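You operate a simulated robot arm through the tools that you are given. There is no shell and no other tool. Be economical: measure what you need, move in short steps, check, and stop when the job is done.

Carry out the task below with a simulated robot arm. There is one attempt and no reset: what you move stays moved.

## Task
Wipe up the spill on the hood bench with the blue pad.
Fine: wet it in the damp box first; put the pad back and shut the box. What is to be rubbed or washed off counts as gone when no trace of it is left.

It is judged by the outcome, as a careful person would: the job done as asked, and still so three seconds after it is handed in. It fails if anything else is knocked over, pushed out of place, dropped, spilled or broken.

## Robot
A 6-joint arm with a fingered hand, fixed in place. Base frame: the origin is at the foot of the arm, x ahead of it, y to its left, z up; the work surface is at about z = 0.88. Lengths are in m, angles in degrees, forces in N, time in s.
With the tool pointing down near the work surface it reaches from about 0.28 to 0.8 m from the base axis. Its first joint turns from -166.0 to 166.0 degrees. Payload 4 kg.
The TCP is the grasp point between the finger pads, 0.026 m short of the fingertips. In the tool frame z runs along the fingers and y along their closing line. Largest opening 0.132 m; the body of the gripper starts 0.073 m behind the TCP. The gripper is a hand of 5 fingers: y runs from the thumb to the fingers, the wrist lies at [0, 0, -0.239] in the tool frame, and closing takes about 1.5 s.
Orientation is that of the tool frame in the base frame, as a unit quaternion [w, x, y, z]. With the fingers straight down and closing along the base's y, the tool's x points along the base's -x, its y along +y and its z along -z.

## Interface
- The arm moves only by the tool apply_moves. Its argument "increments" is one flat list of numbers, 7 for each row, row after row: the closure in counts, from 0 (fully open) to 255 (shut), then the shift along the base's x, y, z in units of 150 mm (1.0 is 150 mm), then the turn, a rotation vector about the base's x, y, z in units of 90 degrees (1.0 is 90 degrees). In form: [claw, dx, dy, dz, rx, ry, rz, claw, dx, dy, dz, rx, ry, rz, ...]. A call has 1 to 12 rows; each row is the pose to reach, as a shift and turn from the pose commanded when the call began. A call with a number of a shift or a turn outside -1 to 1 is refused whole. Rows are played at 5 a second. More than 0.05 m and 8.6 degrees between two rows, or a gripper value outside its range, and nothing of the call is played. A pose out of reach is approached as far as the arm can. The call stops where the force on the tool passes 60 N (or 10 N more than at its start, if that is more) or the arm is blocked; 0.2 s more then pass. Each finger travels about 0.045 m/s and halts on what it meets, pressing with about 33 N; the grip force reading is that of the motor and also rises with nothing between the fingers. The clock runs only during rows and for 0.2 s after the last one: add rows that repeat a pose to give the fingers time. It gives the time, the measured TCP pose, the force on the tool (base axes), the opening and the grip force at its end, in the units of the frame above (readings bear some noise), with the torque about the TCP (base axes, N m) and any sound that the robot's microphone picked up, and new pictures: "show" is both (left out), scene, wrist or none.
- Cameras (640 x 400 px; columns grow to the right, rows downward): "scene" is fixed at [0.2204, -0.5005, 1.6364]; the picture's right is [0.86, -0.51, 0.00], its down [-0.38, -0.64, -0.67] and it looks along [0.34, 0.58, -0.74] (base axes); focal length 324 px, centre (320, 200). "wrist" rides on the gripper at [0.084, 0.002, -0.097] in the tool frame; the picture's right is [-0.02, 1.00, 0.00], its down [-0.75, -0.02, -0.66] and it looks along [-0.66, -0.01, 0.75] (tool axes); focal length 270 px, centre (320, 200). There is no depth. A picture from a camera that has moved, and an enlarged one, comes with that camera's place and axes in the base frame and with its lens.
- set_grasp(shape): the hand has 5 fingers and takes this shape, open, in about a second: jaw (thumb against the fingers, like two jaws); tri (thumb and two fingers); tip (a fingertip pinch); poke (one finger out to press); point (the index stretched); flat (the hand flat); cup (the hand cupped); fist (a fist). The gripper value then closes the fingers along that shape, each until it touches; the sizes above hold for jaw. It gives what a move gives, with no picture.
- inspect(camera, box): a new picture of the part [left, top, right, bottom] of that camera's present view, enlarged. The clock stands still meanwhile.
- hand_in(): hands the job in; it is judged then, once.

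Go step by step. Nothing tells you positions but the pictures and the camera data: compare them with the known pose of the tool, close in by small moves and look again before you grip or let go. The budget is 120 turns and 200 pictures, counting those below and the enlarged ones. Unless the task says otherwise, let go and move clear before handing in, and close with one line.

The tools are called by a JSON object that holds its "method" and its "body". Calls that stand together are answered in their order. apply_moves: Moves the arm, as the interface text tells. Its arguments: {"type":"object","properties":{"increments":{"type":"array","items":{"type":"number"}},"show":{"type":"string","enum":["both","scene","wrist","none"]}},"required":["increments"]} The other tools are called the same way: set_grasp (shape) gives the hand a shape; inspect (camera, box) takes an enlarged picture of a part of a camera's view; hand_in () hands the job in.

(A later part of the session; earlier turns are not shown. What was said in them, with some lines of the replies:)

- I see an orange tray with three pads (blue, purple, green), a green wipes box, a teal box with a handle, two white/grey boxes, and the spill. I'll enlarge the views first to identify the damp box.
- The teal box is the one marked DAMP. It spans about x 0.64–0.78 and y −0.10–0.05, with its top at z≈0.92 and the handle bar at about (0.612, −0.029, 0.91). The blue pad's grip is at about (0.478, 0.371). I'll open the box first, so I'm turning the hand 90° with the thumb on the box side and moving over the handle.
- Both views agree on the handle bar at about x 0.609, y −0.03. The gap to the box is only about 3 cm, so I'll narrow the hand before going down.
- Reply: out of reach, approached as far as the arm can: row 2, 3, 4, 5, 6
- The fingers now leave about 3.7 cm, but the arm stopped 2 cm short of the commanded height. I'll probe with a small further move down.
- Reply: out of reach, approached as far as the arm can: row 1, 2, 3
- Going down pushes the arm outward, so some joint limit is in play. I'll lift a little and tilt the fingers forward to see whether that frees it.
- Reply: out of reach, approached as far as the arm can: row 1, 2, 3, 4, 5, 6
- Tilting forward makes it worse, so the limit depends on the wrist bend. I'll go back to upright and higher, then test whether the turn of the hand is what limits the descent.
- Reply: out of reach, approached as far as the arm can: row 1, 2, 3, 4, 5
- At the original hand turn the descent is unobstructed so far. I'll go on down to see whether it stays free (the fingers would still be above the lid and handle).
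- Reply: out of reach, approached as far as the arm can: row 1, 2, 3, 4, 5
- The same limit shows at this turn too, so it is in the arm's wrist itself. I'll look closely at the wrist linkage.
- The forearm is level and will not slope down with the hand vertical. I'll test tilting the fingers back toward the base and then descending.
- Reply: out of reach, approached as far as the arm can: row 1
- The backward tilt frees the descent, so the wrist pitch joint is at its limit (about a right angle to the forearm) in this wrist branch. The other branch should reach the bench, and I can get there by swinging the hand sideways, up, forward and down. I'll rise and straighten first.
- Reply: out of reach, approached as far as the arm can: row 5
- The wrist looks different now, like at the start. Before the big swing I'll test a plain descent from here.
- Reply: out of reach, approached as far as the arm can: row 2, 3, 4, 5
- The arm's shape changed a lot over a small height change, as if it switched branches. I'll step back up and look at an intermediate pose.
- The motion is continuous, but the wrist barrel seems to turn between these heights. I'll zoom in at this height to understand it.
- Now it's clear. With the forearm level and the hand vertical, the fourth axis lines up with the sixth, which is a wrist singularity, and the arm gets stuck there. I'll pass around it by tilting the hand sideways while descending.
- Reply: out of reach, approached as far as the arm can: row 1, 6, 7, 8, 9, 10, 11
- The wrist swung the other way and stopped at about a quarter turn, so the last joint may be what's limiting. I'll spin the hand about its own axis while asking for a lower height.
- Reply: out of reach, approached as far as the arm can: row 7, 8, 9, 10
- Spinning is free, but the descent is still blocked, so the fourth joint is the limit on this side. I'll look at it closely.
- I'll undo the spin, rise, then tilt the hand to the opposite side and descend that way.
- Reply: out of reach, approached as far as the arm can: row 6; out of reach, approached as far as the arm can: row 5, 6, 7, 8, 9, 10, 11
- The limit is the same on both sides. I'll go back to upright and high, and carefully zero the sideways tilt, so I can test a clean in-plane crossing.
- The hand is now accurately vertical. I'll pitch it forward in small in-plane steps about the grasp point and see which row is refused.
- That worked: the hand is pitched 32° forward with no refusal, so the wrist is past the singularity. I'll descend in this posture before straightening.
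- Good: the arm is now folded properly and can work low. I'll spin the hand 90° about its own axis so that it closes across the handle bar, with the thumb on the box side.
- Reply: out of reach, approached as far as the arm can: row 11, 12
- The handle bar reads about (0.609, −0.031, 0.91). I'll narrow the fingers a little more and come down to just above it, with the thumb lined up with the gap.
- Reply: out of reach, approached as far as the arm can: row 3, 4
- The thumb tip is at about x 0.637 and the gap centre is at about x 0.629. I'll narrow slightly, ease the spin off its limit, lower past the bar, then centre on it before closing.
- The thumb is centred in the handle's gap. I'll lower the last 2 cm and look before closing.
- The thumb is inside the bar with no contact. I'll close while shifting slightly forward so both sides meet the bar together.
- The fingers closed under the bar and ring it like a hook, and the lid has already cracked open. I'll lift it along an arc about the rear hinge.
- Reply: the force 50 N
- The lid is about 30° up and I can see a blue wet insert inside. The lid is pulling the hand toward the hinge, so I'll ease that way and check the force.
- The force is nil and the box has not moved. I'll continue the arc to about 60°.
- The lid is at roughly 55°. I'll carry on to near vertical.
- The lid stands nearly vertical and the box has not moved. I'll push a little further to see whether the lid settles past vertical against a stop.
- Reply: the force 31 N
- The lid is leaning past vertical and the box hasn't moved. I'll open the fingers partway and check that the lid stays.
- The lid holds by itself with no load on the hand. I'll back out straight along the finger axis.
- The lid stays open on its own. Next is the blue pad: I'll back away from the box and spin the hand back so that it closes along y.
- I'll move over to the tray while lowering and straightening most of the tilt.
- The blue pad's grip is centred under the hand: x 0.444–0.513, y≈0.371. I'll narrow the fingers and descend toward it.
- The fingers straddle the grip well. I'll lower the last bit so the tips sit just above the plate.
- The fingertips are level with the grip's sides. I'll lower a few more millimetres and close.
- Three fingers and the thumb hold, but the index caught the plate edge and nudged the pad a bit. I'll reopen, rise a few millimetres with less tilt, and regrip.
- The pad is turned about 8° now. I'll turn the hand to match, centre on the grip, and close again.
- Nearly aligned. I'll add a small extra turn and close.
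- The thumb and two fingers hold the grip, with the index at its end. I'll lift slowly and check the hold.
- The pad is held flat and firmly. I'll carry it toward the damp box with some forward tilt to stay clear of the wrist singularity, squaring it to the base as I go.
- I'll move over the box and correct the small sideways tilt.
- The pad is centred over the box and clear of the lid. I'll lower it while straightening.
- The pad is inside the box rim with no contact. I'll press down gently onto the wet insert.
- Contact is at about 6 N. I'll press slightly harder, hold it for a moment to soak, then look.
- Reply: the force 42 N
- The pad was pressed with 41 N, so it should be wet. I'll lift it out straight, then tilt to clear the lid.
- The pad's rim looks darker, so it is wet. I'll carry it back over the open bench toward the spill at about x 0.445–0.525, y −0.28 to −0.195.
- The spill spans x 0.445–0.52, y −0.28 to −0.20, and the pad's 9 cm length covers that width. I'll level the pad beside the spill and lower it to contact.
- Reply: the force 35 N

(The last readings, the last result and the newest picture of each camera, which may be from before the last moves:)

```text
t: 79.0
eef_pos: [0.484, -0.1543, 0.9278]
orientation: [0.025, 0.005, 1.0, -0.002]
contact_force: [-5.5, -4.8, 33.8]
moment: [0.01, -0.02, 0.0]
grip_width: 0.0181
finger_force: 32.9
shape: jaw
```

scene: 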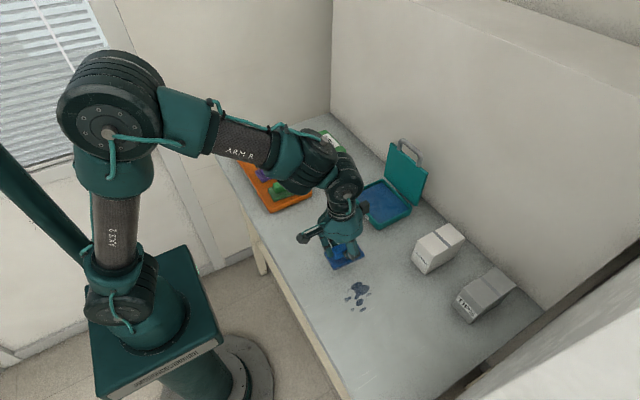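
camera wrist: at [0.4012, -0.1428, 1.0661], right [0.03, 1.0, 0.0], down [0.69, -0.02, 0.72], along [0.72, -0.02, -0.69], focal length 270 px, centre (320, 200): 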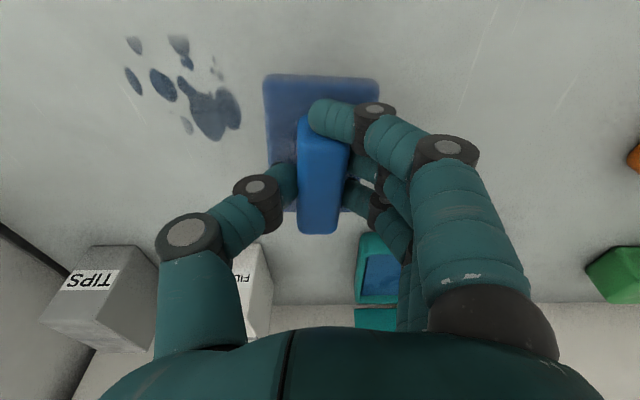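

Contact is made (34 N). I'll ease off slightly and make the first stroke across the spill and back.

{"method": "apply_moves", "body": {"increments": [255, 0, 0, 0.007, 0, 0, 0, 255, 0, -0.17, 0.007, 0, 0, 0, 255, 0, -0.34, 0.007, 0, 0, 0, 255, 0, -0.51, 0.007, 0, 0, 0, 255, 0, -0.68, 0.007, 0, 0, 0, 255, 0, -0.85, 0.007, 0, 0, 0, 255, 0, -1.0, 0.007, 0, 0, 0]}}

```text
t: 80.6
eef_pos: [0.4819, -0.303, 0.9278]
orientation: [0.022, 0.003, 1.0, -0.002]
contact_force: [0.2, 5.9, 12.4]
moment: [0.42, -0.15, 0.05]
grip_width: 0.018
finger_force: 33.3
shape: jaw
camera wrist: at [0.3944, -0.3, 1.0203], right [0.03, 1.0, 0.0], down [0.72, -0.02, 0.69], along [0.69, -0.02, -0.72], focal length 270 px, centre (320, 200)
```

scene: 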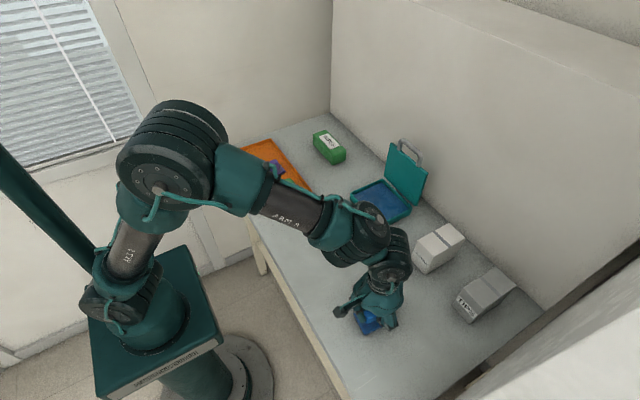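
wrist: 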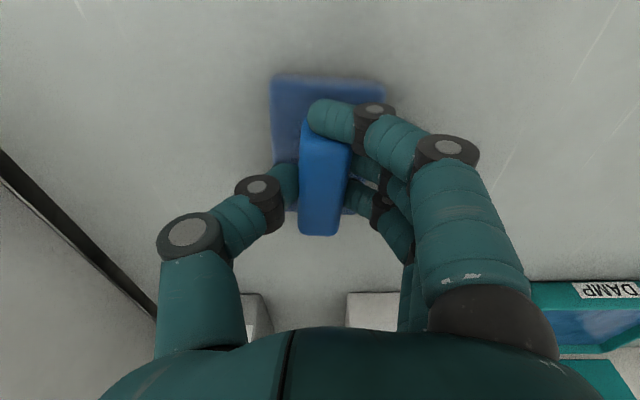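

The wiped strip looks clean after one stroke. I'll make further overlapping strokes, shifted in x, to be sure.

{"method": "apply_moves", "body": {"increments": [255, 0.08, 0, -0.003, 0, 0, 0, 255, 0.08, 0.17, -0.003, 0, 0, 0, 255, 0.08, 0.34, -0.003, 0, 0, 0, 255, 0.08, 0.51, -0.003, 0, 0, 0, 255, 0.08, 0.68, -0.003, 0, 0, 0, 255, 0.0, 0.75, -0.003, 0, 0, 0, 255, -0.1, 0.75, -0.003, 0, 0, 0, 255, -0.1, 0.58, -0.003, 0, 0, 0, 255, -0.1, 0.41, -0.003, 0, 0, 0, 255, -0.1, 0.24, -0.003, 0, 0, 0, 255, -0.1, 0.07, -0.003, 0, 0, 0, 255, -0.1, 0.0, -0.003, 0, 0, 0], "show": "none"}}

{"method": "apply_moves", "body": {"increments": [255, 0.1, 0.1, 0, 0, 0, 0, 255, 0.1, 0.27, 0, 0, 0, 0, 255, 0.1, 0.44, 0, 0, 0, 0, 255, 0.1, 0.61, 0, 0, 0, 0, 255, 0.1, 0.78, 0, 0, 0, 0, 255, 0.1, 0.95, 0, 0, 0, 0, 255, 0.1, 0.95, 0.15, 0, 0, 0, 255, 0.1, 1.0, 0.4, 0, 0, 0, 255, 0.1, 1.0, 0.6, 0, 0, 0]}}

{"method": "inspect", "body": {"camera": "scene", "box": [300, 230, 420, 340]}}

```text
t: 83.2
eef_pos: [0.4671, -0.3014, 0.9265]
orientation: [0.022, 0.004, 1.0, -0.002]
contact_force: [0.0, 10.8, 24.2]
moment: [0.5, -0.16, 0.11]
grip_width: 0.018
finger_force: 33.2
shape: jaw
```

```text
t: 85.2
eef_pos: [0.4825, -0.1512, 1.0178]
orientation: [0.022, 0.005, 1.0, -0.003]
contact_force: [0.0, -0.4, -0.7]
moment: [-0.02, -0.05, 0.04]
grip_width: 0.0171
finger_force: 32.8
shape: jaw
camera wrist: at [0.3946, -0.1493, 1.1098], right [0.03, 1.0, 0.0], down [0.72, -0.02, 0.69], along [0.69, -0.02, -0.72], focal length 270 px, centre (320, 200)
```

scene: 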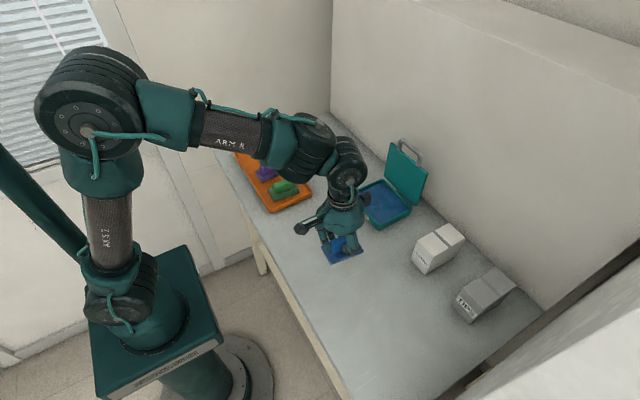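
wrist: 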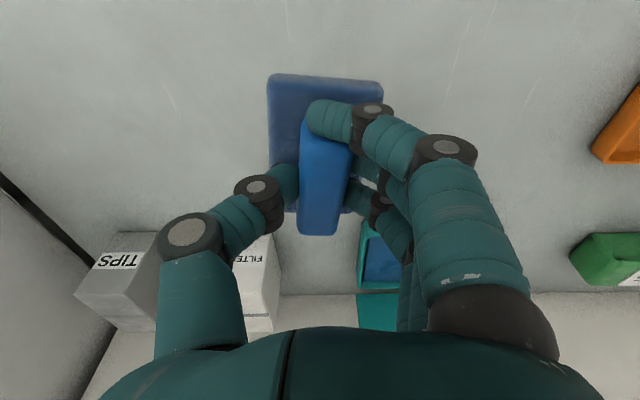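

```text
3.64 times, centred on (360, 285) of scene
camera zoom: at [0.2204, -0.5005, 1.6364], right [0.86, -0.51, 0.0], down [-0.38, -0.64, -0.67], along [0.34, 0.58, -0.74], focal length 1177 px, centre (174, -109)
```

zoom: 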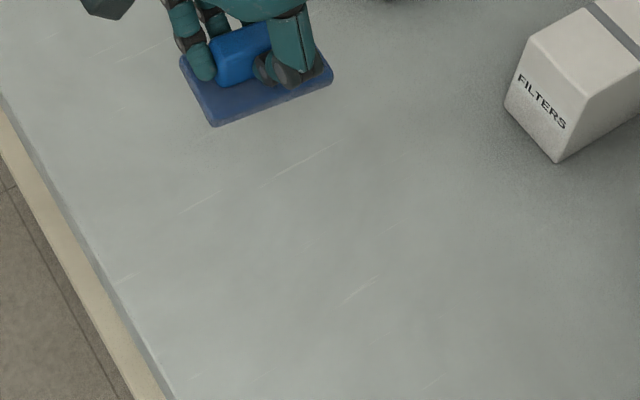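

The bench looks clean. I'll do a closer check of the wiped area from the wrist camera.

{"method": "inspect", "body": {"camera": "wrist", "box": [100, 0, 300, 180]}}

{"method": "inspect", "body": {"camera": "scene", "box": [330, 260, 390, 320]}}

```text
2.22 times, centred on (200, 90) of wrist
camera zoom: at [0.3946, -0.1493, 1.1098], right [0.03, 1.0, 0.0], down [0.72, -0.02, 0.69], along [0.69, -0.02, -0.72], focal length 601 px, centre (587, 444)
```

zoom: 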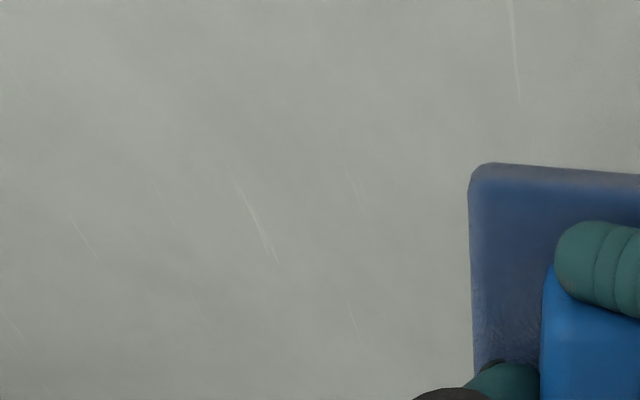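

```text
6.67 times, centred on (360, 290) of scene
camera zoom: at [0.2204, -0.5005, 1.6364], right [0.86, -0.51, 0.0], down [-0.38, -0.64, -0.67], along [0.34, 0.58, -0.74], focal length 2158 px, centre (53, -400)
```

zoom: 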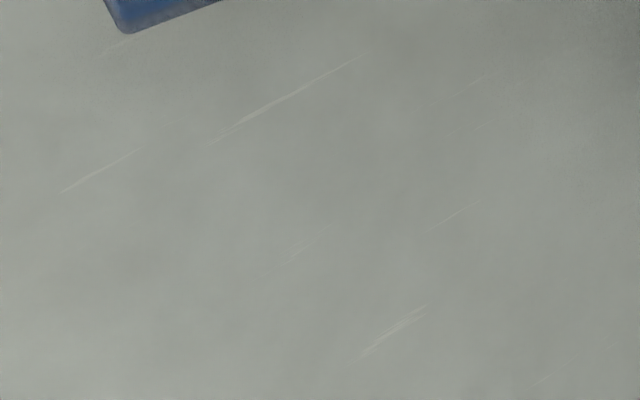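

No trace is left. I'll take the pad back to its place in the tray, at about (0.48, 0.37).

{"method": "apply_moves", "body": {"increments": [255, 0, 0.25, 0.05, 0, 0, 0, 255, 0, 0.5, 0.05, 0, 0, 0, 255, 0, 0.75, 0.05, 0, 0, 0, 255, 0, 1.0, 0.05, 0, 0, 0], "show": "none"}}

{"method": "apply_moves", "body": {"increments": [255, 0, 0.25, 0, 0, 0, 0, 255, 0, 0.5, 0, 0, 0, 0, 255, 0, 0.75, 0, 0, 0, 0, 255, 0, 1.0, 0, 0, 0, 0], "show": "none"}}

{"method": "apply_moves", "body": {"increments": [255, 0, 0.25, 0, 0, 0, 0, 255, 0, 0.5, 0, 0, 0, 0, 255, 0, 0.75, 0, 0, 0, 0, 255, 0, 1.0, 0, 0, 0, 0], "show": "none"}}

{"method": "apply_moves", "body": {"increments": [255, -0.02, 0.2, 0, 0, 0, 0, 255, -0.02, 0.4, 0, 0, 0, 0, 255, -0.02, 0.48, 0, 0, 0, 0, 255, -0.02, 0.48, -0.1, 0, 0, 0, 255, -0.02, 0.48, -0.2, 0, 0, 0]}}

{"method": "inspect", "body": {"camera": "scene", "box": [215, 90, 315, 220]}}

```text
t: 86.2
eef_pos: [0.4826, -0.0023, 1.025]
orientation: [0.023, 0.004, 1.0, -0.002]
contact_force: [-0.1, 0.1, -0.5]
moment: [0.03, 0.0, 0.01]
grip_width: 0.017
finger_force: 32.9
shape: jaw
```

```text
t: 87.2
eef_pos: [0.4827, 0.147, 1.0236]
orientation: [0.023, 0.005, 1.0, -0.002]
contact_force: [-0.2, 0.2, -1.0]
moment: [-0.01, 0.05, 0.01]
grip_width: 0.0171
finger_force: 32.8
shape: jaw
```

```text
t: 88.2
eef_pos: [0.4837, 0.2972, 1.0238]
orientation: [0.023, 0.004, 1.0, -0.002]
contact_force: [0.3, 0.5, -0.4]
moment: [-0.01, -0.03, -0.03]
grip_width: 0.017
finger_force: 33.1
shape: jaw
```

```text
t: 89.4
eef_pos: [0.4797, 0.3695, 0.9949]
orientation: [0.024, 0.003, 1.0, -0.002]
contact_force: [-0.2, 0.1, -0.3]
moment: [0.04, 0.01, 0.02]
grip_width: 0.0169
finger_force: 33.1
shape: jaw
camera wrist: at [0.3908, 0.3716, 1.0866], right [0.03, 1.0, 0.0], down [0.72, -0.02, 0.69], along [0.69, -0.02, -0.72], focal length 270 px, centre (320, 200)
```

scene: 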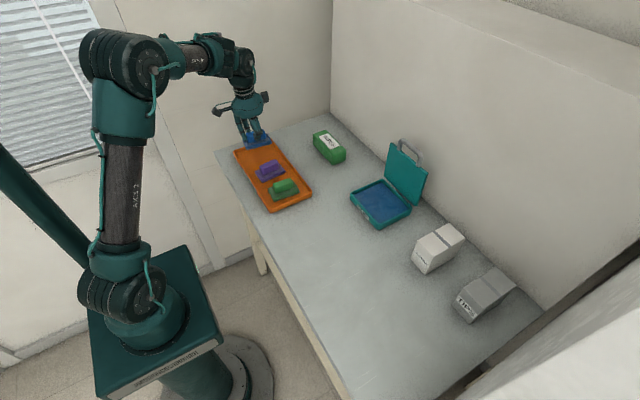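
wrist: 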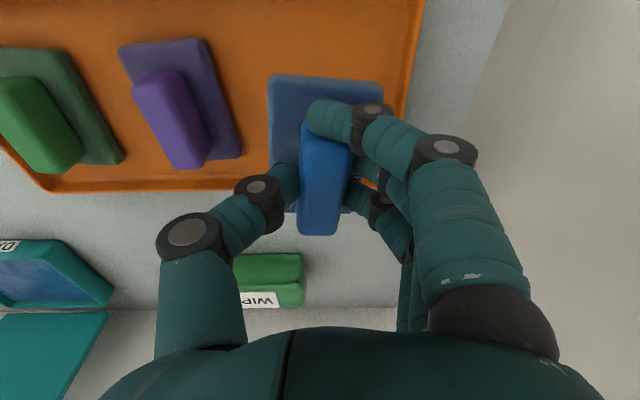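

```text
3.08 times, centred on (265, 155) of scene
camera zoom: at [0.2204, -0.5005, 1.6364], right [0.86, -0.51, 0.0], down [-0.38, -0.64, -0.67], along [0.34, 0.58, -0.74], focal length 996 px, centre (489, 338)
```

zoom: 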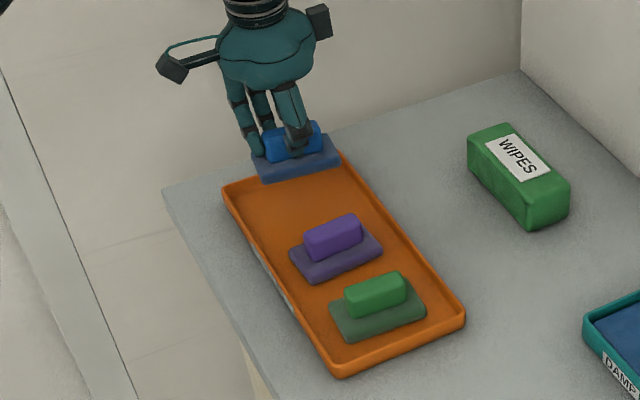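

The pad is lined up above its place. I'll lower it onto the tray.

{"method": "apply_moves", "body": {"increments": [255, 0, 0.005, -0.12, 0, 0, 0, 255, 0, 0.005, -0.25, 0, 0, 0, 255, 0, 0.005, -0.33, 0, 0, 0, 255, 0, 0.005, -0.37, 0, 0, 0, 255, 0, 0.005, -0.395, 0, 0, 0], "show": "none"}}

{"method": "inspect", "body": {"camera": "scene", "box": [225, 110, 305, 190]}}

```text
t: 90.6
eef_pos: [0.4804, 0.3717, 0.9359]
orientation: [0.023, 0.005, 1.0, -0.002]
contact_force: [-1.3, -1.0, 3.8]
moment: [0.06, -0.06, -0.01]
grip_width: 0.0169
finger_force: 33.2
shape: jaw
```

```text
5.00 times, centred on (265, 150) of scene
camera zoom: at [0.2204, -0.5005, 1.6364], right [0.86, -0.51, 0.0], down [-0.38, -0.64, -0.67], along [0.34, 0.58, -0.74], focal length 1618 px, centre (595, 450)
```

zoom: 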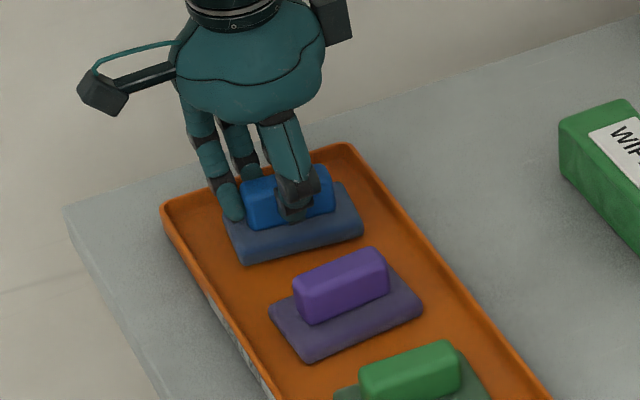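

The pad is resting in the tray with light contact. I'll open the fingers and rise clear.

{"method": "apply_moves", "body": {"increments": [225, 0, 0, 0, 0, 0, 0, 190, 0, 0, 0, 0, 0, 0, 155, 0, 0, 0, 0, 0, 0, 135, 0, 0, 0, 0, 0, 0, 125, 0, 0, 0, 0, 0, 0, 125, 0, 0, 0.15, 0, 0, 0, 125, 0, 0, 0.35, 0, 0, 0, 125, 0, 0, 0.6, 0, 0, 0, 125, 0, 0, 0.8, 0, 0, 0]}}

{"method": "inspect", "body": {"camera": "scene", "box": [225, 110, 325, 220]}}

```text
t: 92.6
eef_pos: [0.4806, 0.3702, 1.0552]
orientation: [0.024, 0.003, 1.0, -0.002]
contact_force: [0.9, 0.9, -0.1]
moment: [0.02, -0.03, 0.01]
grip_width: 0.0667
finger_force: 0.0
shape: jaw
camera wrist: at [0.3917, 0.3728, 1.1474], right [0.03, 1.0, 0.0], down [0.72, -0.02, 0.69], along [0.69, -0.02, -0.72], focal length 270 px, centre (320, 200)
```

scene: 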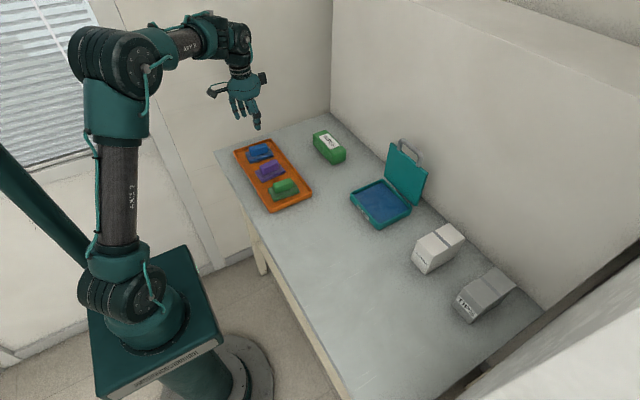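
wrist: 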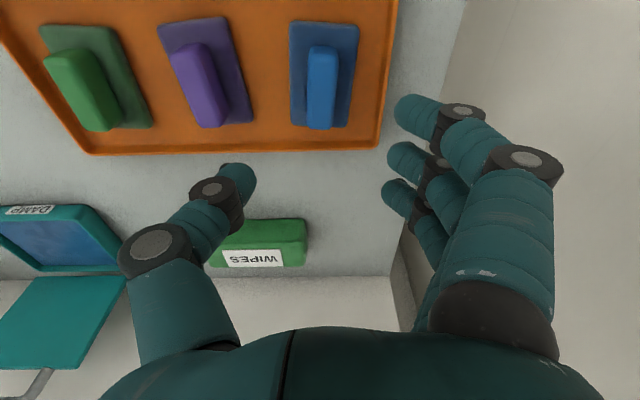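

```text
3.64 times, centred on (275, 165) of scene
camera zoom: at [0.2204, -0.5005, 1.6364], right [0.86, -0.51, 0.0], down [-0.38, -0.64, -0.67], along [0.34, 0.58, -0.74], focal length 1177 px, centre (484, 327)
```

zoom: 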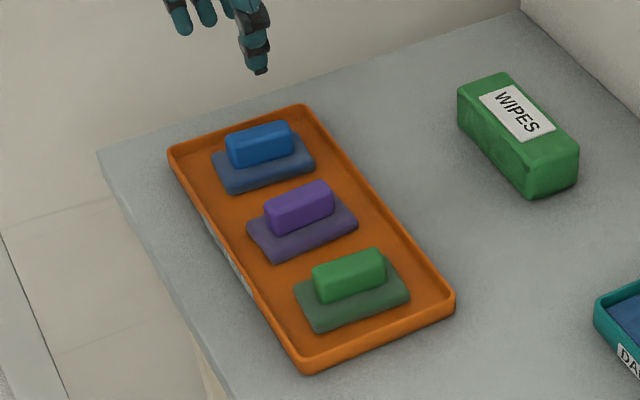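

The pad is back in place. Now to shut the box: I'll retrace my path to the lid handle, first tilting forward and moving to the intermediate pose.

{"method": "apply_moves", "body": {"increments": [125, 0, -0.15, 0, 0, -0.045, 0, 125, 0, -0.3, 0.02, 0, -0.09, 0, 125, 0, -0.5, 0.04, 0, -0.13, 0, 125, 0, -0.66, 0.055, 0, -0.173, 0], "show": "none"}}

{"method": "apply_moves", "body": {"increments": [125, 0.1, -0.2, 0.1, 0, -0.05, 0, 125, 0.2, -0.4, 0.2, 0, -0.1, 0, 125, 0.3, -0.6, 0.35, 0, -0.15, 0, 125, 0.45, -0.8, 0.5, 0, -0.2, 0, 125, 0.6, -1.0, 0.6, 0, -0.23, 0, 125, 0.6, -1.0, 0.6, 0, -0.23, 0], "show": "none"}}

```text
t: 93.6
eef_pos: [0.4797, 0.2713, 1.0622]
orientation: [0.16, 0.004, 0.987, -0.001]
contact_force: [-0.3, -0.4, -0.6]
moment: [0.03, 0.01, 0.01]
grip_width: 0.0665
finger_force: 0.1
shape: jaw
```

```text
t: 95.0
eef_pos: [0.57, 0.1205, 1.1543]
orientation: [0.334, 0.005, 0.943, -0.001]
contact_force: [-0.9, 0.4, -0.1]
moment: [0.02, 0.0, 0.01]
grip_width: 0.0666
finger_force: 0.2
shape: jaw
```

I'll spin the hand back to the handle-gripping orientation while moving in front of the open lid.

{"method": "apply_moves", "body": {"increments": [150, 0.02, -0.1, 0, -0.047, 0, 0.058, 160, 0.05, -0.2, 0, -0.094, 0, 0.115, 170, 0.1, -0.3, 0, -0.14, 0, 0.173, 170, 0.2, -0.4, 0, -0.187, 0, 0.231, 170, 0.3, -0.5, 0, -0.234, 0, 0.289, 170, 0.4, -0.6, 0, -0.281, 0, 0.346, 170, 0.5, -0.7, 0, -0.328, 0, 0.404, 170, 0.6, -0.8, -0.02, -0.375, 0, 0.462, 170, 0.7, -0.9, -0.04, -0.421, 0, 0.52, 170, 0.8, -1.0, -0.06, -0.468, 0, 0.577, 170, 0.9, -1.0, -0.08, -0.515, 0, 0.635, 170, 0.99, -1.0, -0.1, -0.515, 0, 0.635]}}

```text
t: 97.6
eef_pos: [0.7184, -0.0298, 1.1397]
orientation: [0.269, -0.562, 0.756, -0.202]
contact_force: [0.1, 0.3, -0.1]
moment: [-0.02, 0.01, -0.01]
grip_width: 0.0449
finger_force: 0.0
shape: jaw
camera wrist: at [0.6373, -0.1092, 1.1964], right [-0.74, 0.31, -0.6], down [-0.24, 0.72, 0.65], along [0.63, 0.62, -0.46], focal length 270 px, centre (320, 200)
```

scene: 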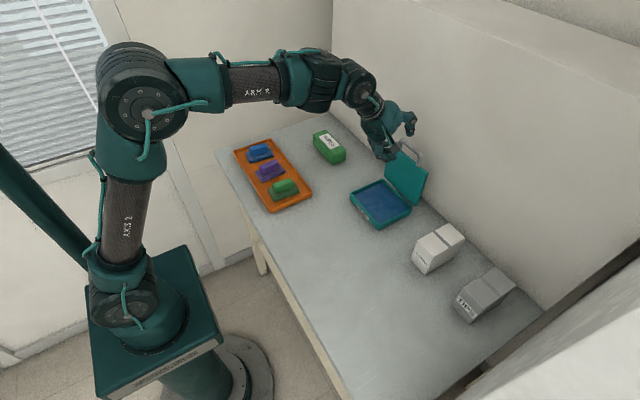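
wrist: 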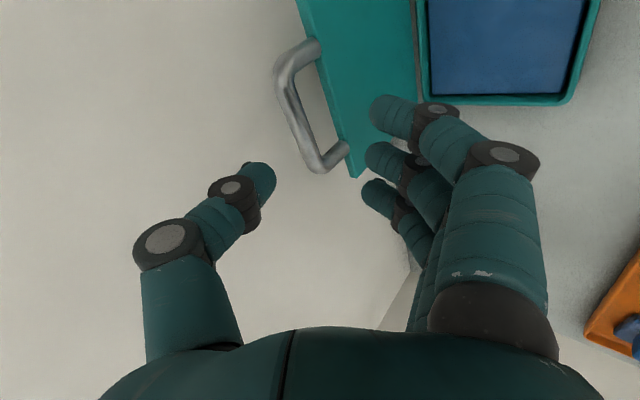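

The pose matches the one I left from. I'll advance along the same line so the thumb goes behind the bar.

{"method": "apply_moves", "body": {"increments": [170, 0.11, 0, -0.14, 0, 0, 0, 172, 0.2, 0, -0.255, 0, 0, 0, 175, 0.27, 0, -0.345, 0, 0, 0, 178, 0.33, 0, -0.425, 0, 0, 0, 178, 0.33, 0, -0.425, 0, 0, 0]}}

```text
t: 98.8
eef_pos: [0.7687, -0.0275, 1.0755]
orientation: [0.269, -0.561, 0.757, -0.201]
contact_force: [-0.3, 0.1, 0.1]
moment: [-0.01, -0.01, 0.01]
grip_width: 0.0405
finger_force: 0.2
shape: jaw
camera wrist: at [0.6874, -0.1085, 1.1327], right [-0.74, 0.31, -0.6], down [-0.23, 0.72, 0.66], along [0.64, 0.62, -0.46], focal length 270 px, centre (320, 200)
```

scene: 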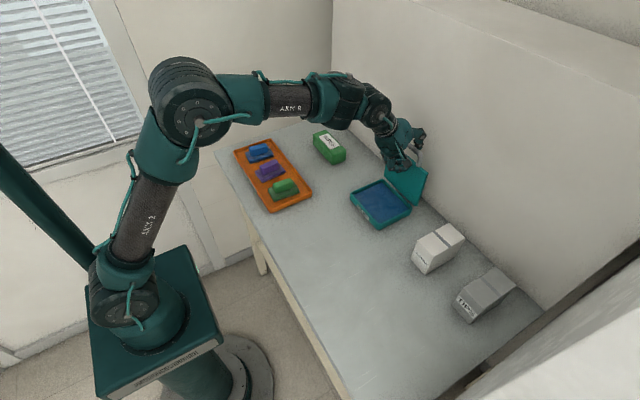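
wrist: 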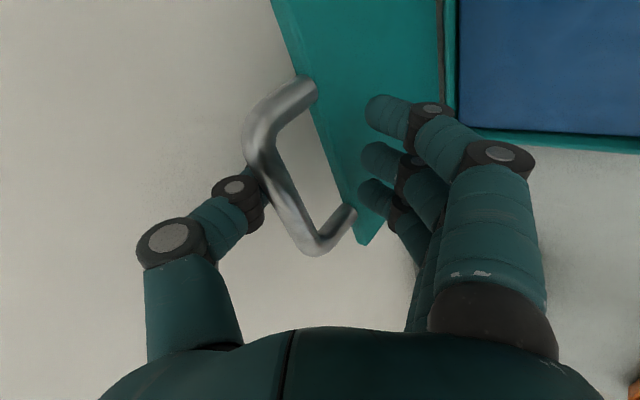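

The thumb is behind the bar. I'll close the ring of fingers and draw the lid forward past vertical.

{"method": "apply_moves", "body": {"increments": [195, 0, 0, 0, 0, 0, 0, 215, 0, 0, 0, 0, 0, 0, 235, 0, 0, 0, 0, 0, 0, 255, 0, 0, 0, 0, 0, 0, 255, 0, 0, 0, 0, 0, 0, 255, -0.07, 0, 0.01, 0, 0, 0, 255, -0.14, 0, 0.015, 0, 0.0, 0, 255, -0.2, 0, 0.015, 0, 0.01, 0]}}

{"method": "inspect", "body": {"camera": "scene", "box": [310, 110, 450, 240]}}

```text
t: 100.6
eef_pos: [0.7382, -0.0297, 1.0763]
orientation: [0.261, -0.561, 0.76, -0.196]
contact_force: [1.3, -6.8, -12.0]
moment: [-0.07, 0.43, 0.08]
grip_width: 0.0148
finger_force: 33.0
shape: jaw
camera wrist: at [0.6575, -0.1094, 1.1352], right [-0.75, 0.31, -0.59], down [-0.22, 0.72, 0.66], along [0.63, 0.62, -0.47], focal length 270 px, centre (320, 200)
```

scene: 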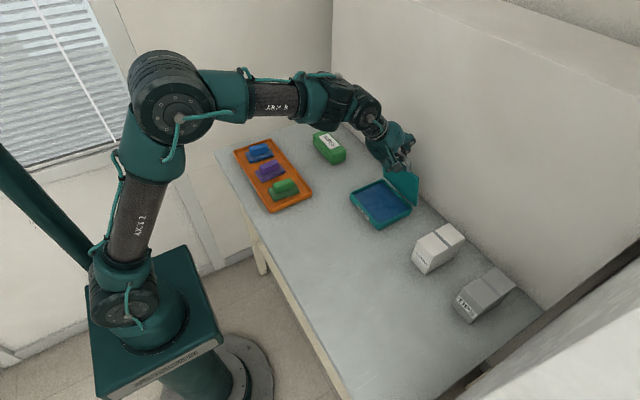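
wrist: 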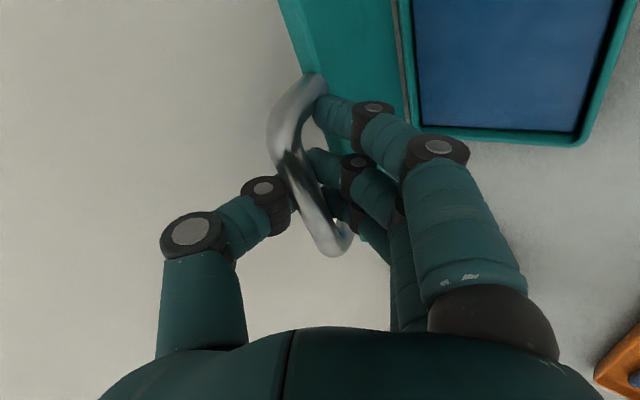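

```text
3.08 times, centred on (380, 175) of scene
camera zoom: at [0.2204, -0.5005, 1.6364], right [0.86, -0.51, 0.0], down [-0.38, -0.64, -0.67], along [0.34, 0.58, -0.74], focal length 996 px, centre (135, 277)
```

zoom: 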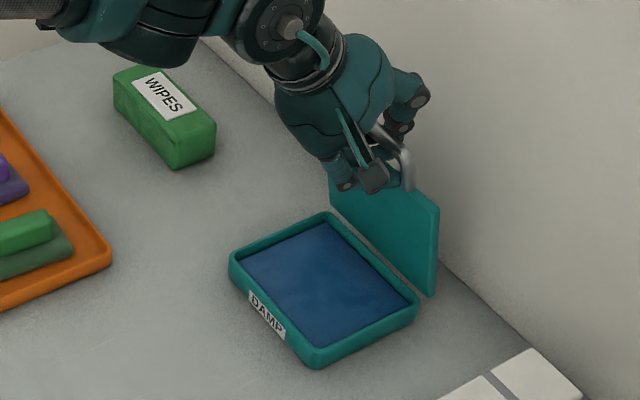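

The lid is at about vertical and follows. I'll continue the arc downward in short stages, checking force.

{"method": "apply_moves", "body": {"increments": [255, -0.105, 0, -0.04, 0, 0.02, 0, 255, -0.215, 0, -0.09, 0, 0.04, 0, 255, -0.3, 0, -0.135, 0, 0.06, 0, 255, -0.378, 0, -0.185, 0, 0.08, 0], "show": "none"}}

{"method": "inspect", "body": {"camera": "scene", "box": [310, 110, 450, 240]}}

```text
t: 101.6
eef_pos: [0.6822, -0.0281, 1.0494]
orientation: [0.214, -0.574, 0.773, -0.161]
contact_force: [3.4, 7.0, -6.3]
moment: [0.06, 0.08, 0.16]
grip_width: 0.012
finger_force: 33.0
shape: jaw
```

```text
3.08 times, centred on (380, 175) of scene
camera zoom: at [0.2204, -0.5005, 1.6364], right [0.86, -0.51, 0.0], down [-0.38, -0.64, -0.67], along [0.34, 0.58, -0.74], focal length 996 px, centre (135, 277)
```

zoom: 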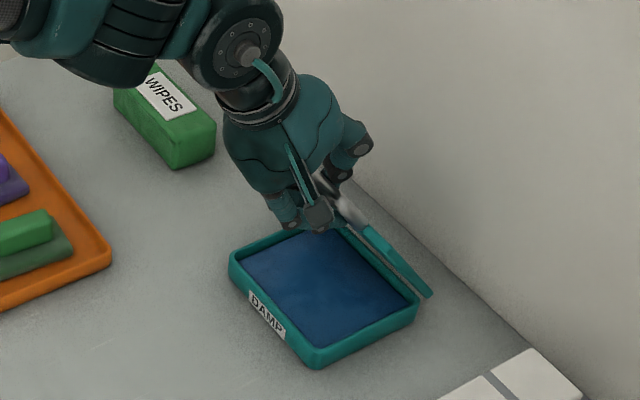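

Going well. I'll continue down.

{"method": "apply_moves", "body": {"increments": [255, -0.075, 0, -0.06, 0, 0.02, 0, 255, -0.148, 0, -0.13, 0, 0.04, 0, 255, -0.215, 0, -0.2, 0, 0.06, 0, 255, -0.27, 0, -0.273, 0, 0.075, 0, 255, -0.305, 0, -0.32, 0, 0.085, 0], "show": "none"}}

{"method": "inspect", "body": {"camera": "scene", "box": [310, 110, 450, 240]}}

```text
t: 102.8
eef_pos: [0.6355, -0.0288, 0.9999]
orientation: [0.163, -0.582, 0.787, -0.122]
contact_force: [9.8, 2.3, -5.6]
moment: [-0.06, 0.01, 0.02]
grip_width: 0.0111
finger_force: 32.9
shape: jaw
```

```text
3.08 times, centred on (380, 175) of scene
camera zoom: at [0.2204, -0.5005, 1.6364], right [0.86, -0.51, 0.0], down [-0.38, -0.64, -0.67], along [0.34, 0.58, -0.74], focal length 996 px, centre (135, 277)
```

zoom: 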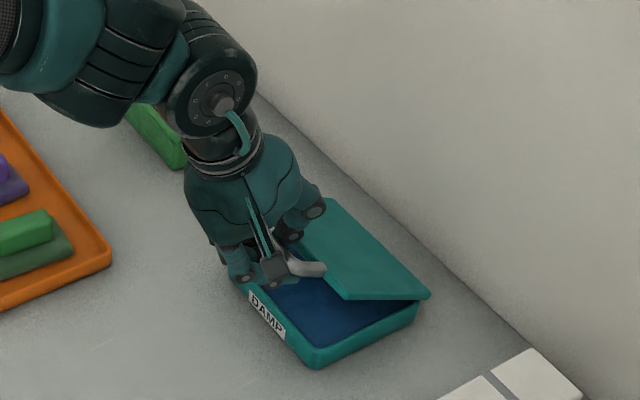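

The lid is at about 28°. I'll lower it nearly shut.

{"method": "apply_moves", "body": {"increments": [255, -0.04, 0, -0.09, 0, 0.02, 0, 255, -0.085, 0, -0.193, 0, 0.04, 0, 255, -0.11, 0, -0.27, 0, 0.055, 0, 255, -0.13, 0, -0.34, 0, 0.07, 0, 255, -0.14, 0, -0.4, 0, 0.08, 0, 255, -0.145, 0, -0.45, 0, 0.08, 0]}}

{"method": "inspect", "body": {"camera": "scene", "box": [310, 130, 430, 240]}}

{"method": "inspect", "body": {"camera": "wrist", "box": [180, 0, 440, 240]}}

```text
t: 104.2
eef_pos: [0.6134, -0.0292, 0.9341]
orientation: [0.113, -0.59, 0.795, -0.086]
contact_force: [2.2, 0.3, -0.1]
moment: [0.02, 0.01, 0.02]
grip_width: 0.0106
finger_force: 32.8
shape: jaw
camera wrist: at [0.5618, -0.109, 1.0188], right [-0.91, 0.31, -0.27], down [0.04, 0.72, 0.69], along [0.41, 0.62, -0.67], focal length 270 px, centre (320, 200)
```

scene: 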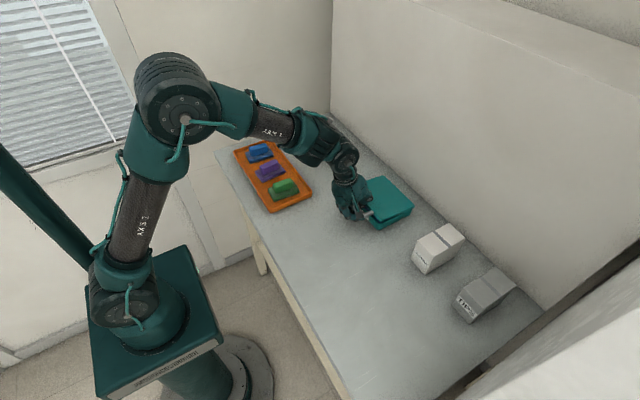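
wrist: 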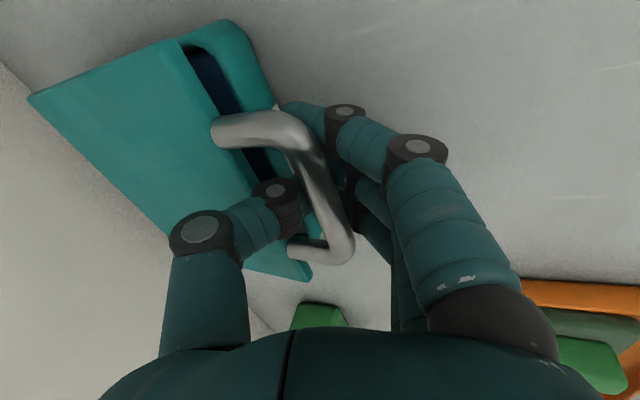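

```text
3.64 times, centred on (370, 185) of scene
camera zoom: at [0.2204, -0.5005, 1.6364], right [0.86, -0.51, 0.0], down [-0.38, -0.64, -0.67], along [0.34, 0.58, -0.74], focal length 1177 px, centre (138, 254)
```

zoom: 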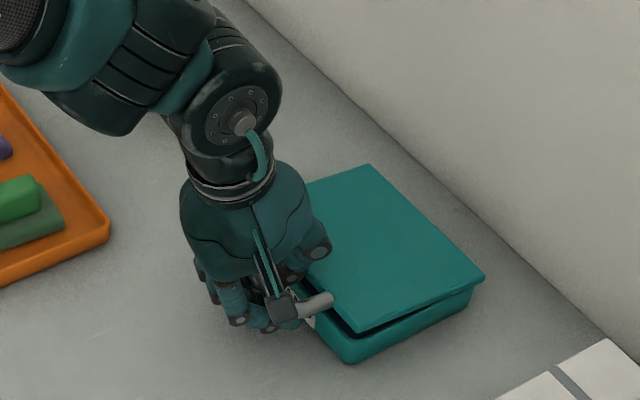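

```text
1.67 times, centred on (310, 120) of wrist
camera zoom: at [0.5618, -0.109, 1.0188], right [-0.91, 0.31, -0.27], down [0.04, 0.72, 0.69], along [0.41, 0.62, -0.67], focal length 450 px, centre (337, 333)
```

zoom: 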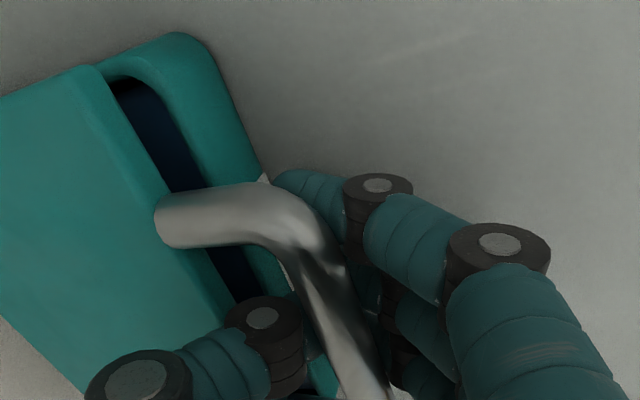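

About 1.5 cm of gap remains. I'll lower further in small steps.

{"method": "apply_moves", "body": {"increments": [255, -0.005, 0, -0.04, 0, 0, 0, 255, -0.008, 0, -0.075, 0, 0, 0, 255, -0.01, 0, -0.11, 0, 0, 0], "show": "none"}}

{"method": "inspect", "body": {"camera": "scene", "box": [330, 160, 410, 235]}}

```text
t: 105.0
eef_pos: [0.6123, -0.0287, 0.9167]
orientation: [0.113, -0.59, 0.795, -0.086]
contact_force: [2.7, -0.1, -0.3]
moment: [0.02, 0.01, 0.0]
grip_width: 0.0104
finger_force: 33.2
shape: jaw
```

```text
5.33 times, centred on (370, 198) of scene
camera zoom: at [0.2204, -0.5005, 1.6364], right [0.86, -0.51, 0.0], down [-0.38, -0.64, -0.67], along [0.34, 0.58, -0.74], focal length 1726 px, centre (53, 213)
```

zoom: 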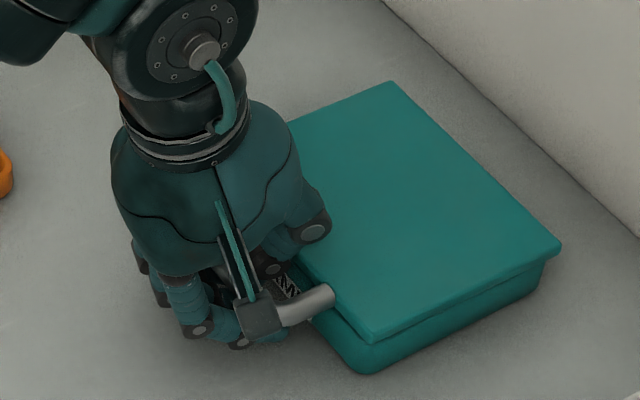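

Almost shut. I'll lower a few more millimetres, watching the force, then open the fingers.

{"method": "apply_moves", "body": {"increments": [255, 0, 0, -0.02, 0, 0, 0, 255, 0, 0, -0.035, 0, 0, 0], "show": "none"}}

{"method": "inspect", "body": {"camera": "wrist", "box": [180, 0, 440, 240]}}

```text
t: 105.6
eef_pos: [0.6115, -0.0279, 0.9112]
orientation: [0.112, -0.589, 0.795, -0.086]
contact_force: [2.6, -0.2, 1.0]
moment: [-0.01, -0.01, 0.02]
grip_width: 0.0107
finger_force: 33.6
shape: jaw
```

```text
1.67 times, centred on (310, 120) of wrist
camera zoom: at [0.5601, -0.109, 0.9972], right [-0.91, 0.31, -0.27], down [0.04, 0.72, 0.7], along [0.41, 0.62, -0.67], focal length 450 px, centre (337, 333)
```

zoom: 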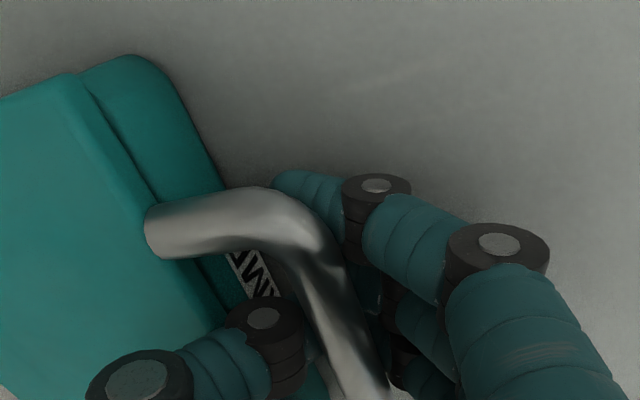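

The lid looks shut. I'll open the fingers while easing back in x so the thumb doesn't push the box, returning to the entry position.

{"method": "apply_moves", "body": {"increments": [238, -0.01, 0, 0, 0, 0, 0, 226, -0.03, 0, 0.01, 0, 0, 0, 215, -0.05, 0, 0.02, 0, 0, 0, 206, -0.068, 0, 0.03, 0, 0, 0, 206, -0.068, 0, 0.03, 0, 0, 0], "show": "none"}}

{"method": "inspect", "body": {"camera": "wrist", "box": [180, 0, 440, 240]}}

```text
t: 106.8
eef_pos: [0.6013, -0.029, 0.9156]
orientation: [0.113, -0.59, 0.795, -0.086]
contact_force: [0.2, 0.1, 0.2]
moment: [-0.02, 0.0, 0.05]
grip_width: 0.0247
finger_force: 0.1
shape: jaw
```

```text
1.67 times, centred on (310, 120) of wrist
camera zoom: at [0.5497, -0.1086, 1.0018], right [-0.91, 0.31, -0.27], down [0.04, 0.72, 0.7], along [0.41, 0.62, -0.67], focal length 450 px, centre (337, 333)
```

zoom: 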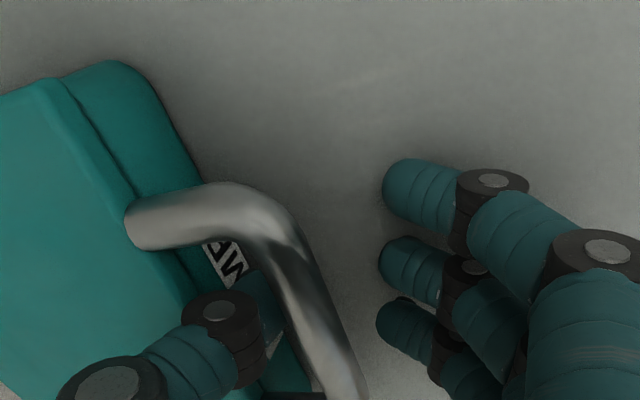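

The fingers are clear and the thumb is free in the gap. I'll rise straight up.

{"method": "apply_moves", "body": {"increments": [206, -0.01, 0, 0.06, 0, 0, 0, 206, -0.015, 0, 0.14, 0, 0, 0, 206, -0.02, 0, 0.25, 0, 0, 0, 206, -0.03, 0, 0.4, 0, 0, 0, 206, -0.1, 0, 0.6, 0, -0.03, 0, 180, -0.25, 0, 0.8, 0, -0.08, 0, 150, -0.4, 0, 0.9, 0, -0.1, 0]}}

{"method": "inspect", "body": {"camera": "scene", "box": [320, 150, 430, 245]}}

```text
t: 108.4
eef_pos: [0.5403, -0.0275, 1.0514]
orientation: [0.175, -0.581, 0.784, -0.131]
contact_force: [-0.5, 0.4, -0.1]
moment: [-0.01, -0.03, 0.01]
grip_width: 0.0537
finger_force: 0.0
shape: jaw
camera wrist: at [0.4759, -0.1088, 1.127], right [-0.86, 0.31, -0.41], down [-0.07, 0.72, 0.69], along [0.51, 0.62, -0.6], focal length 270 px, centre (320, 200)
```

scene: 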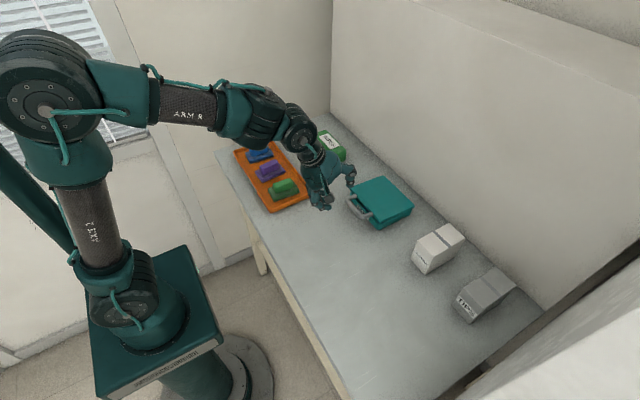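
wrist: 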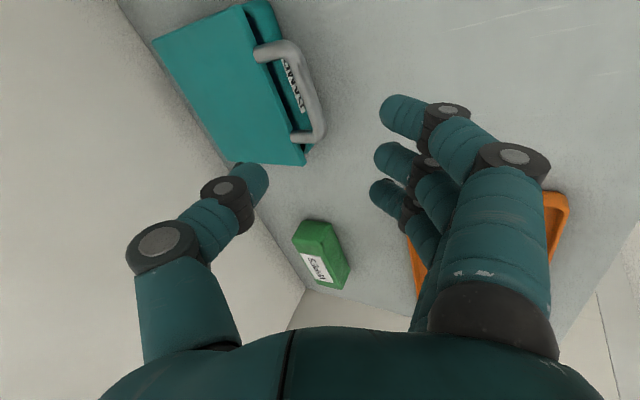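

```text
4.21 times, centred on (375, 198) of scene
camera zoom: at [0.2204, -0.5005, 1.6364], right [0.86, -0.51, 0.0], down [-0.38, -0.64, -0.67], along [0.34, 0.58, -0.74], focal length 1363 px, centre (88, 210)
```

zoom: 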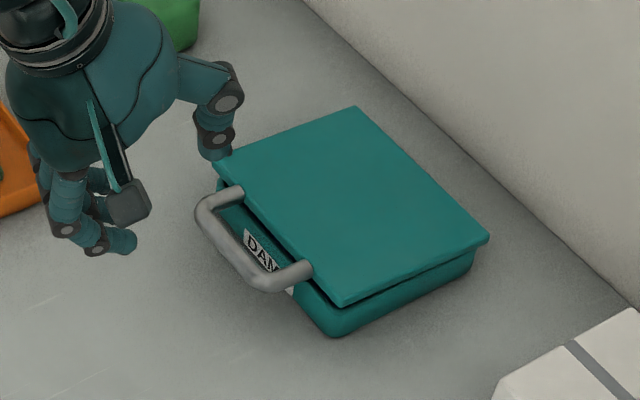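

The lid has stayed slightly ajar at the front. I'll close the fingers and press down lightly on the lid's front edge to shut it fully.

{"method": "apply_moves", "body": {"increments": [180, 0.1, 0, 0, 0, 0, 0, 205, 0.3, 0, 0, 0, 0, 0, 230, 0.5, 0, 0, 0, 0, 0, 255, 0.7, 0, 0, 0, 0, 0, 255, 0.8, 0, -0.1, 0, 0, 0, 255, 0.8, 0, -0.3, 0, 0, 0, 255, 0.8, 0, -0.45, 0, 0, 0]}}

{"method": "inspect", "body": {"camera": "scene", "box": [320, 150, 430, 245]}}

```text
t: 110.0
eef_pos: [0.6626, -0.029, 0.9848]
orientation: [0.175, -0.581, 0.784, -0.131]
contact_force: [0.6, -0.2, 0.2]
moment: [0.02, 0.02, -0.02]
grip_width: 0.0001
finger_force: 33.1
shape: jaw
camera wrist: at [0.5975, -0.1094, 1.0602], right [-0.86, 0.31, -0.41], down [-0.07, 0.72, 0.69], along [0.51, 0.62, -0.6], focal length 270 px, centre (320, 200)
```

scene: 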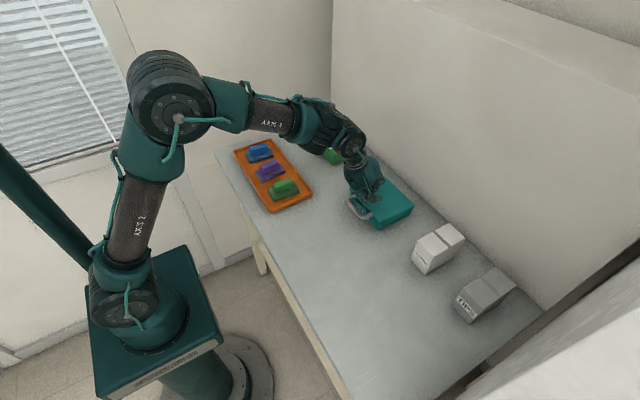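
wrist: 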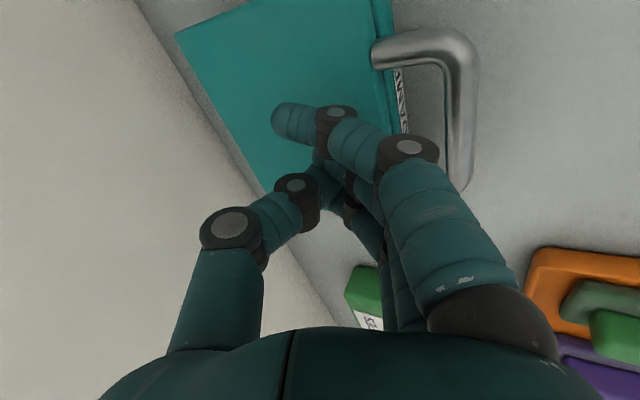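

```text
4.21 times, centred on (375, 198) of scene
camera zoom: at [0.2204, -0.5005, 1.6364], right [0.86, -0.51, 0.0], down [-0.38, -0.64, -0.67], along [0.34, 0.58, -0.74], focal length 1363 px, centre (88, 210)
```

zoom: 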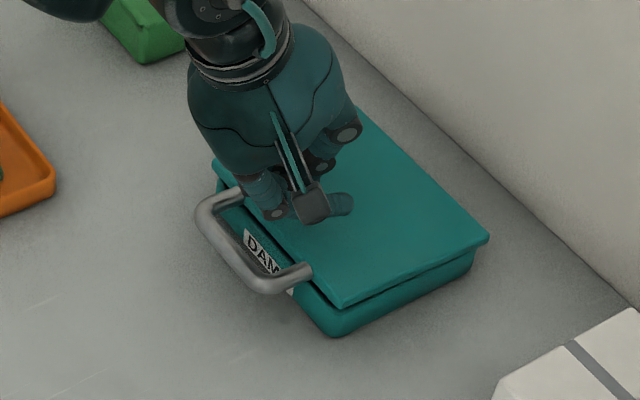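

The closed fingers are above the lid. I'll press down slowly until resistance.

{"method": "apply_moves", "body": {"increments": [255, 0, 0, -0.06, 0, 0, 0, 255, 0, 0, -0.12, 0, 0, 0, 255, 0, 0, -0.16, 0, 0, 0, 255, 0, 0, -0.2, 0, 0, 0, 255, 0, 0, -0.23, 0, 0, 0], "show": "none"}}

{"method": "inspect", "body": {"camera": "scene", "box": [320, 150, 430, 245]}}

```text
t: 111.2
eef_pos: [0.6606, -0.0282, 0.9495]
orientation: [0.175, -0.582, 0.783, -0.132]
contact_force: [-1.1, -0.2, 2.4]
moment: [-0.02, 0.03, -0.06]
grip_width: 0.0001
finger_force: 33.2
shape: jaw
```

```text
4.21 times, centred on (375, 198) of scene
camera zoom: at [0.2204, -0.5005, 1.6364], right [0.86, -0.51, 0.0], down [-0.38, -0.64, -0.67], along [0.34, 0.58, -0.74], focal length 1363 px, centre (88, 210)
```

zoom: 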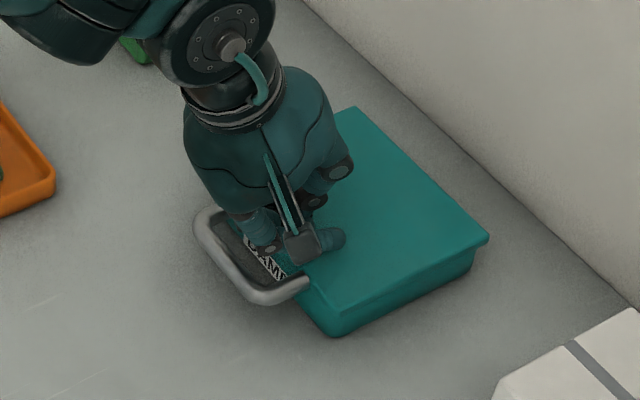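

The gap has closed. I'll press slightly more to seat it, then rise.

{"method": "apply_moves", "body": {"increments": [255, 0, 0, -0.02, 0, 0, 0, 255, 0, 0, -0.035, 0, 0, 0, 255, 0, 0, -0.045, 0, 0, 0], "show": "none"}}

{"method": "apply_moves", "body": {"increments": [255, 0, 0, 0.15, 0, 0, 0, 255, 0, 0, 0.35, 0, 0, 0, 220, -0.1, 0, 0.6, 0, 0, 0, 180, -0.3, 0, 0.8, 0, -0.05, 0, 130, -0.6, 0, 0.9, 0, -0.1, 0, 100, -0.8, 0, 0.95, 0, -0.1, 0, 60, -0.9, 0, 0.95, 0, -0.1, 0, 60, -0.9, 0, 0.95, 0, -0.1, 0]}}

{"method": "inspect", "body": {"camera": "scene", "box": [320, 150, 430, 245]}}

```text
t: 112.0
eef_pos: [0.6615, -0.0296, 0.9449]
orientation: [0.176, -0.581, 0.784, -0.133]
contact_force: [-10.2, 2.0, 29.9]
moment: [-0.22, 0.04, -0.08]
grip_width: 0.0
finger_force: 32.6
shape: jaw
```

```text
t: 113.8
eef_pos: [0.5268, -0.0294, 1.0842]
orientation: [0.235, -0.569, 0.768, -0.177]
contact_force: [-1.0, 0.1, 0.3]
moment: [-0.02, -0.02, 0.03]
grip_width: 0.0908
finger_force: 0.2
shape: jaw
camera wrist: at [0.4508, -0.11, 1.1496], right [-0.78, 0.31, -0.54], down [-0.18, 0.72, 0.67], along [0.59, 0.62, -0.51], focal length 270 px, centre (320, 200)
```

scene: 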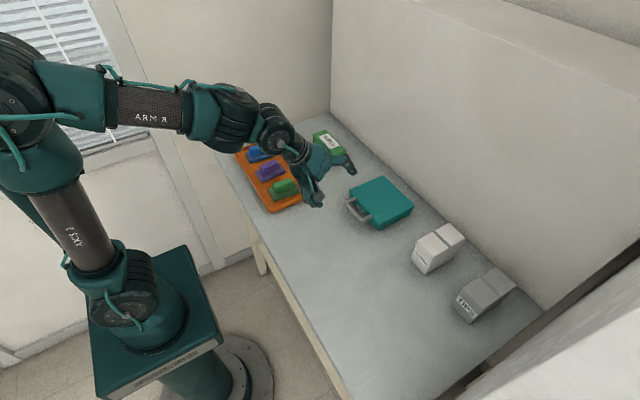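
wrist: 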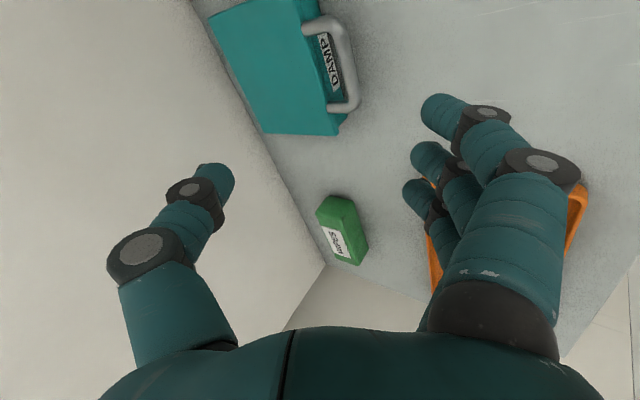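

```text
4.21 times, centred on (375, 198) of scene
camera zoom: at [0.2204, -0.5005, 1.6364], right [0.86, -0.51, 0.0], down [-0.38, -0.64, -0.67], along [0.34, 0.58, -0.74], focal length 1363 px, centre (88, 210)
```

zoom: 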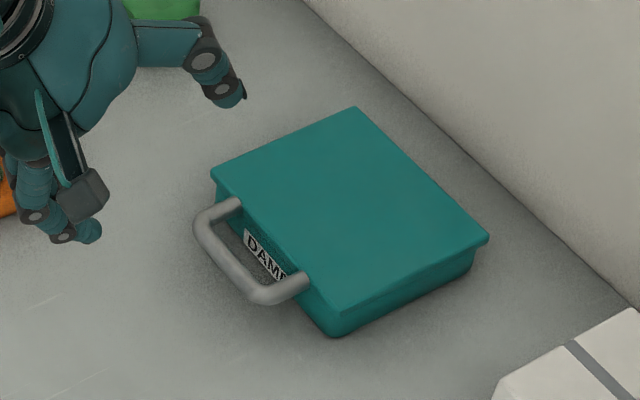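

The box is shut flush, the pad is back in the tray, the bench is clean and the hand is clear. Handing in.

{"method": "hand_in", "body": {}}

```text
The job is handed in.
```

I wetted the blue pad in the damp box and wiped the spill up until no trace showed. The pad is back in its tray, very slightly turned from how it sat, and the box is shut.
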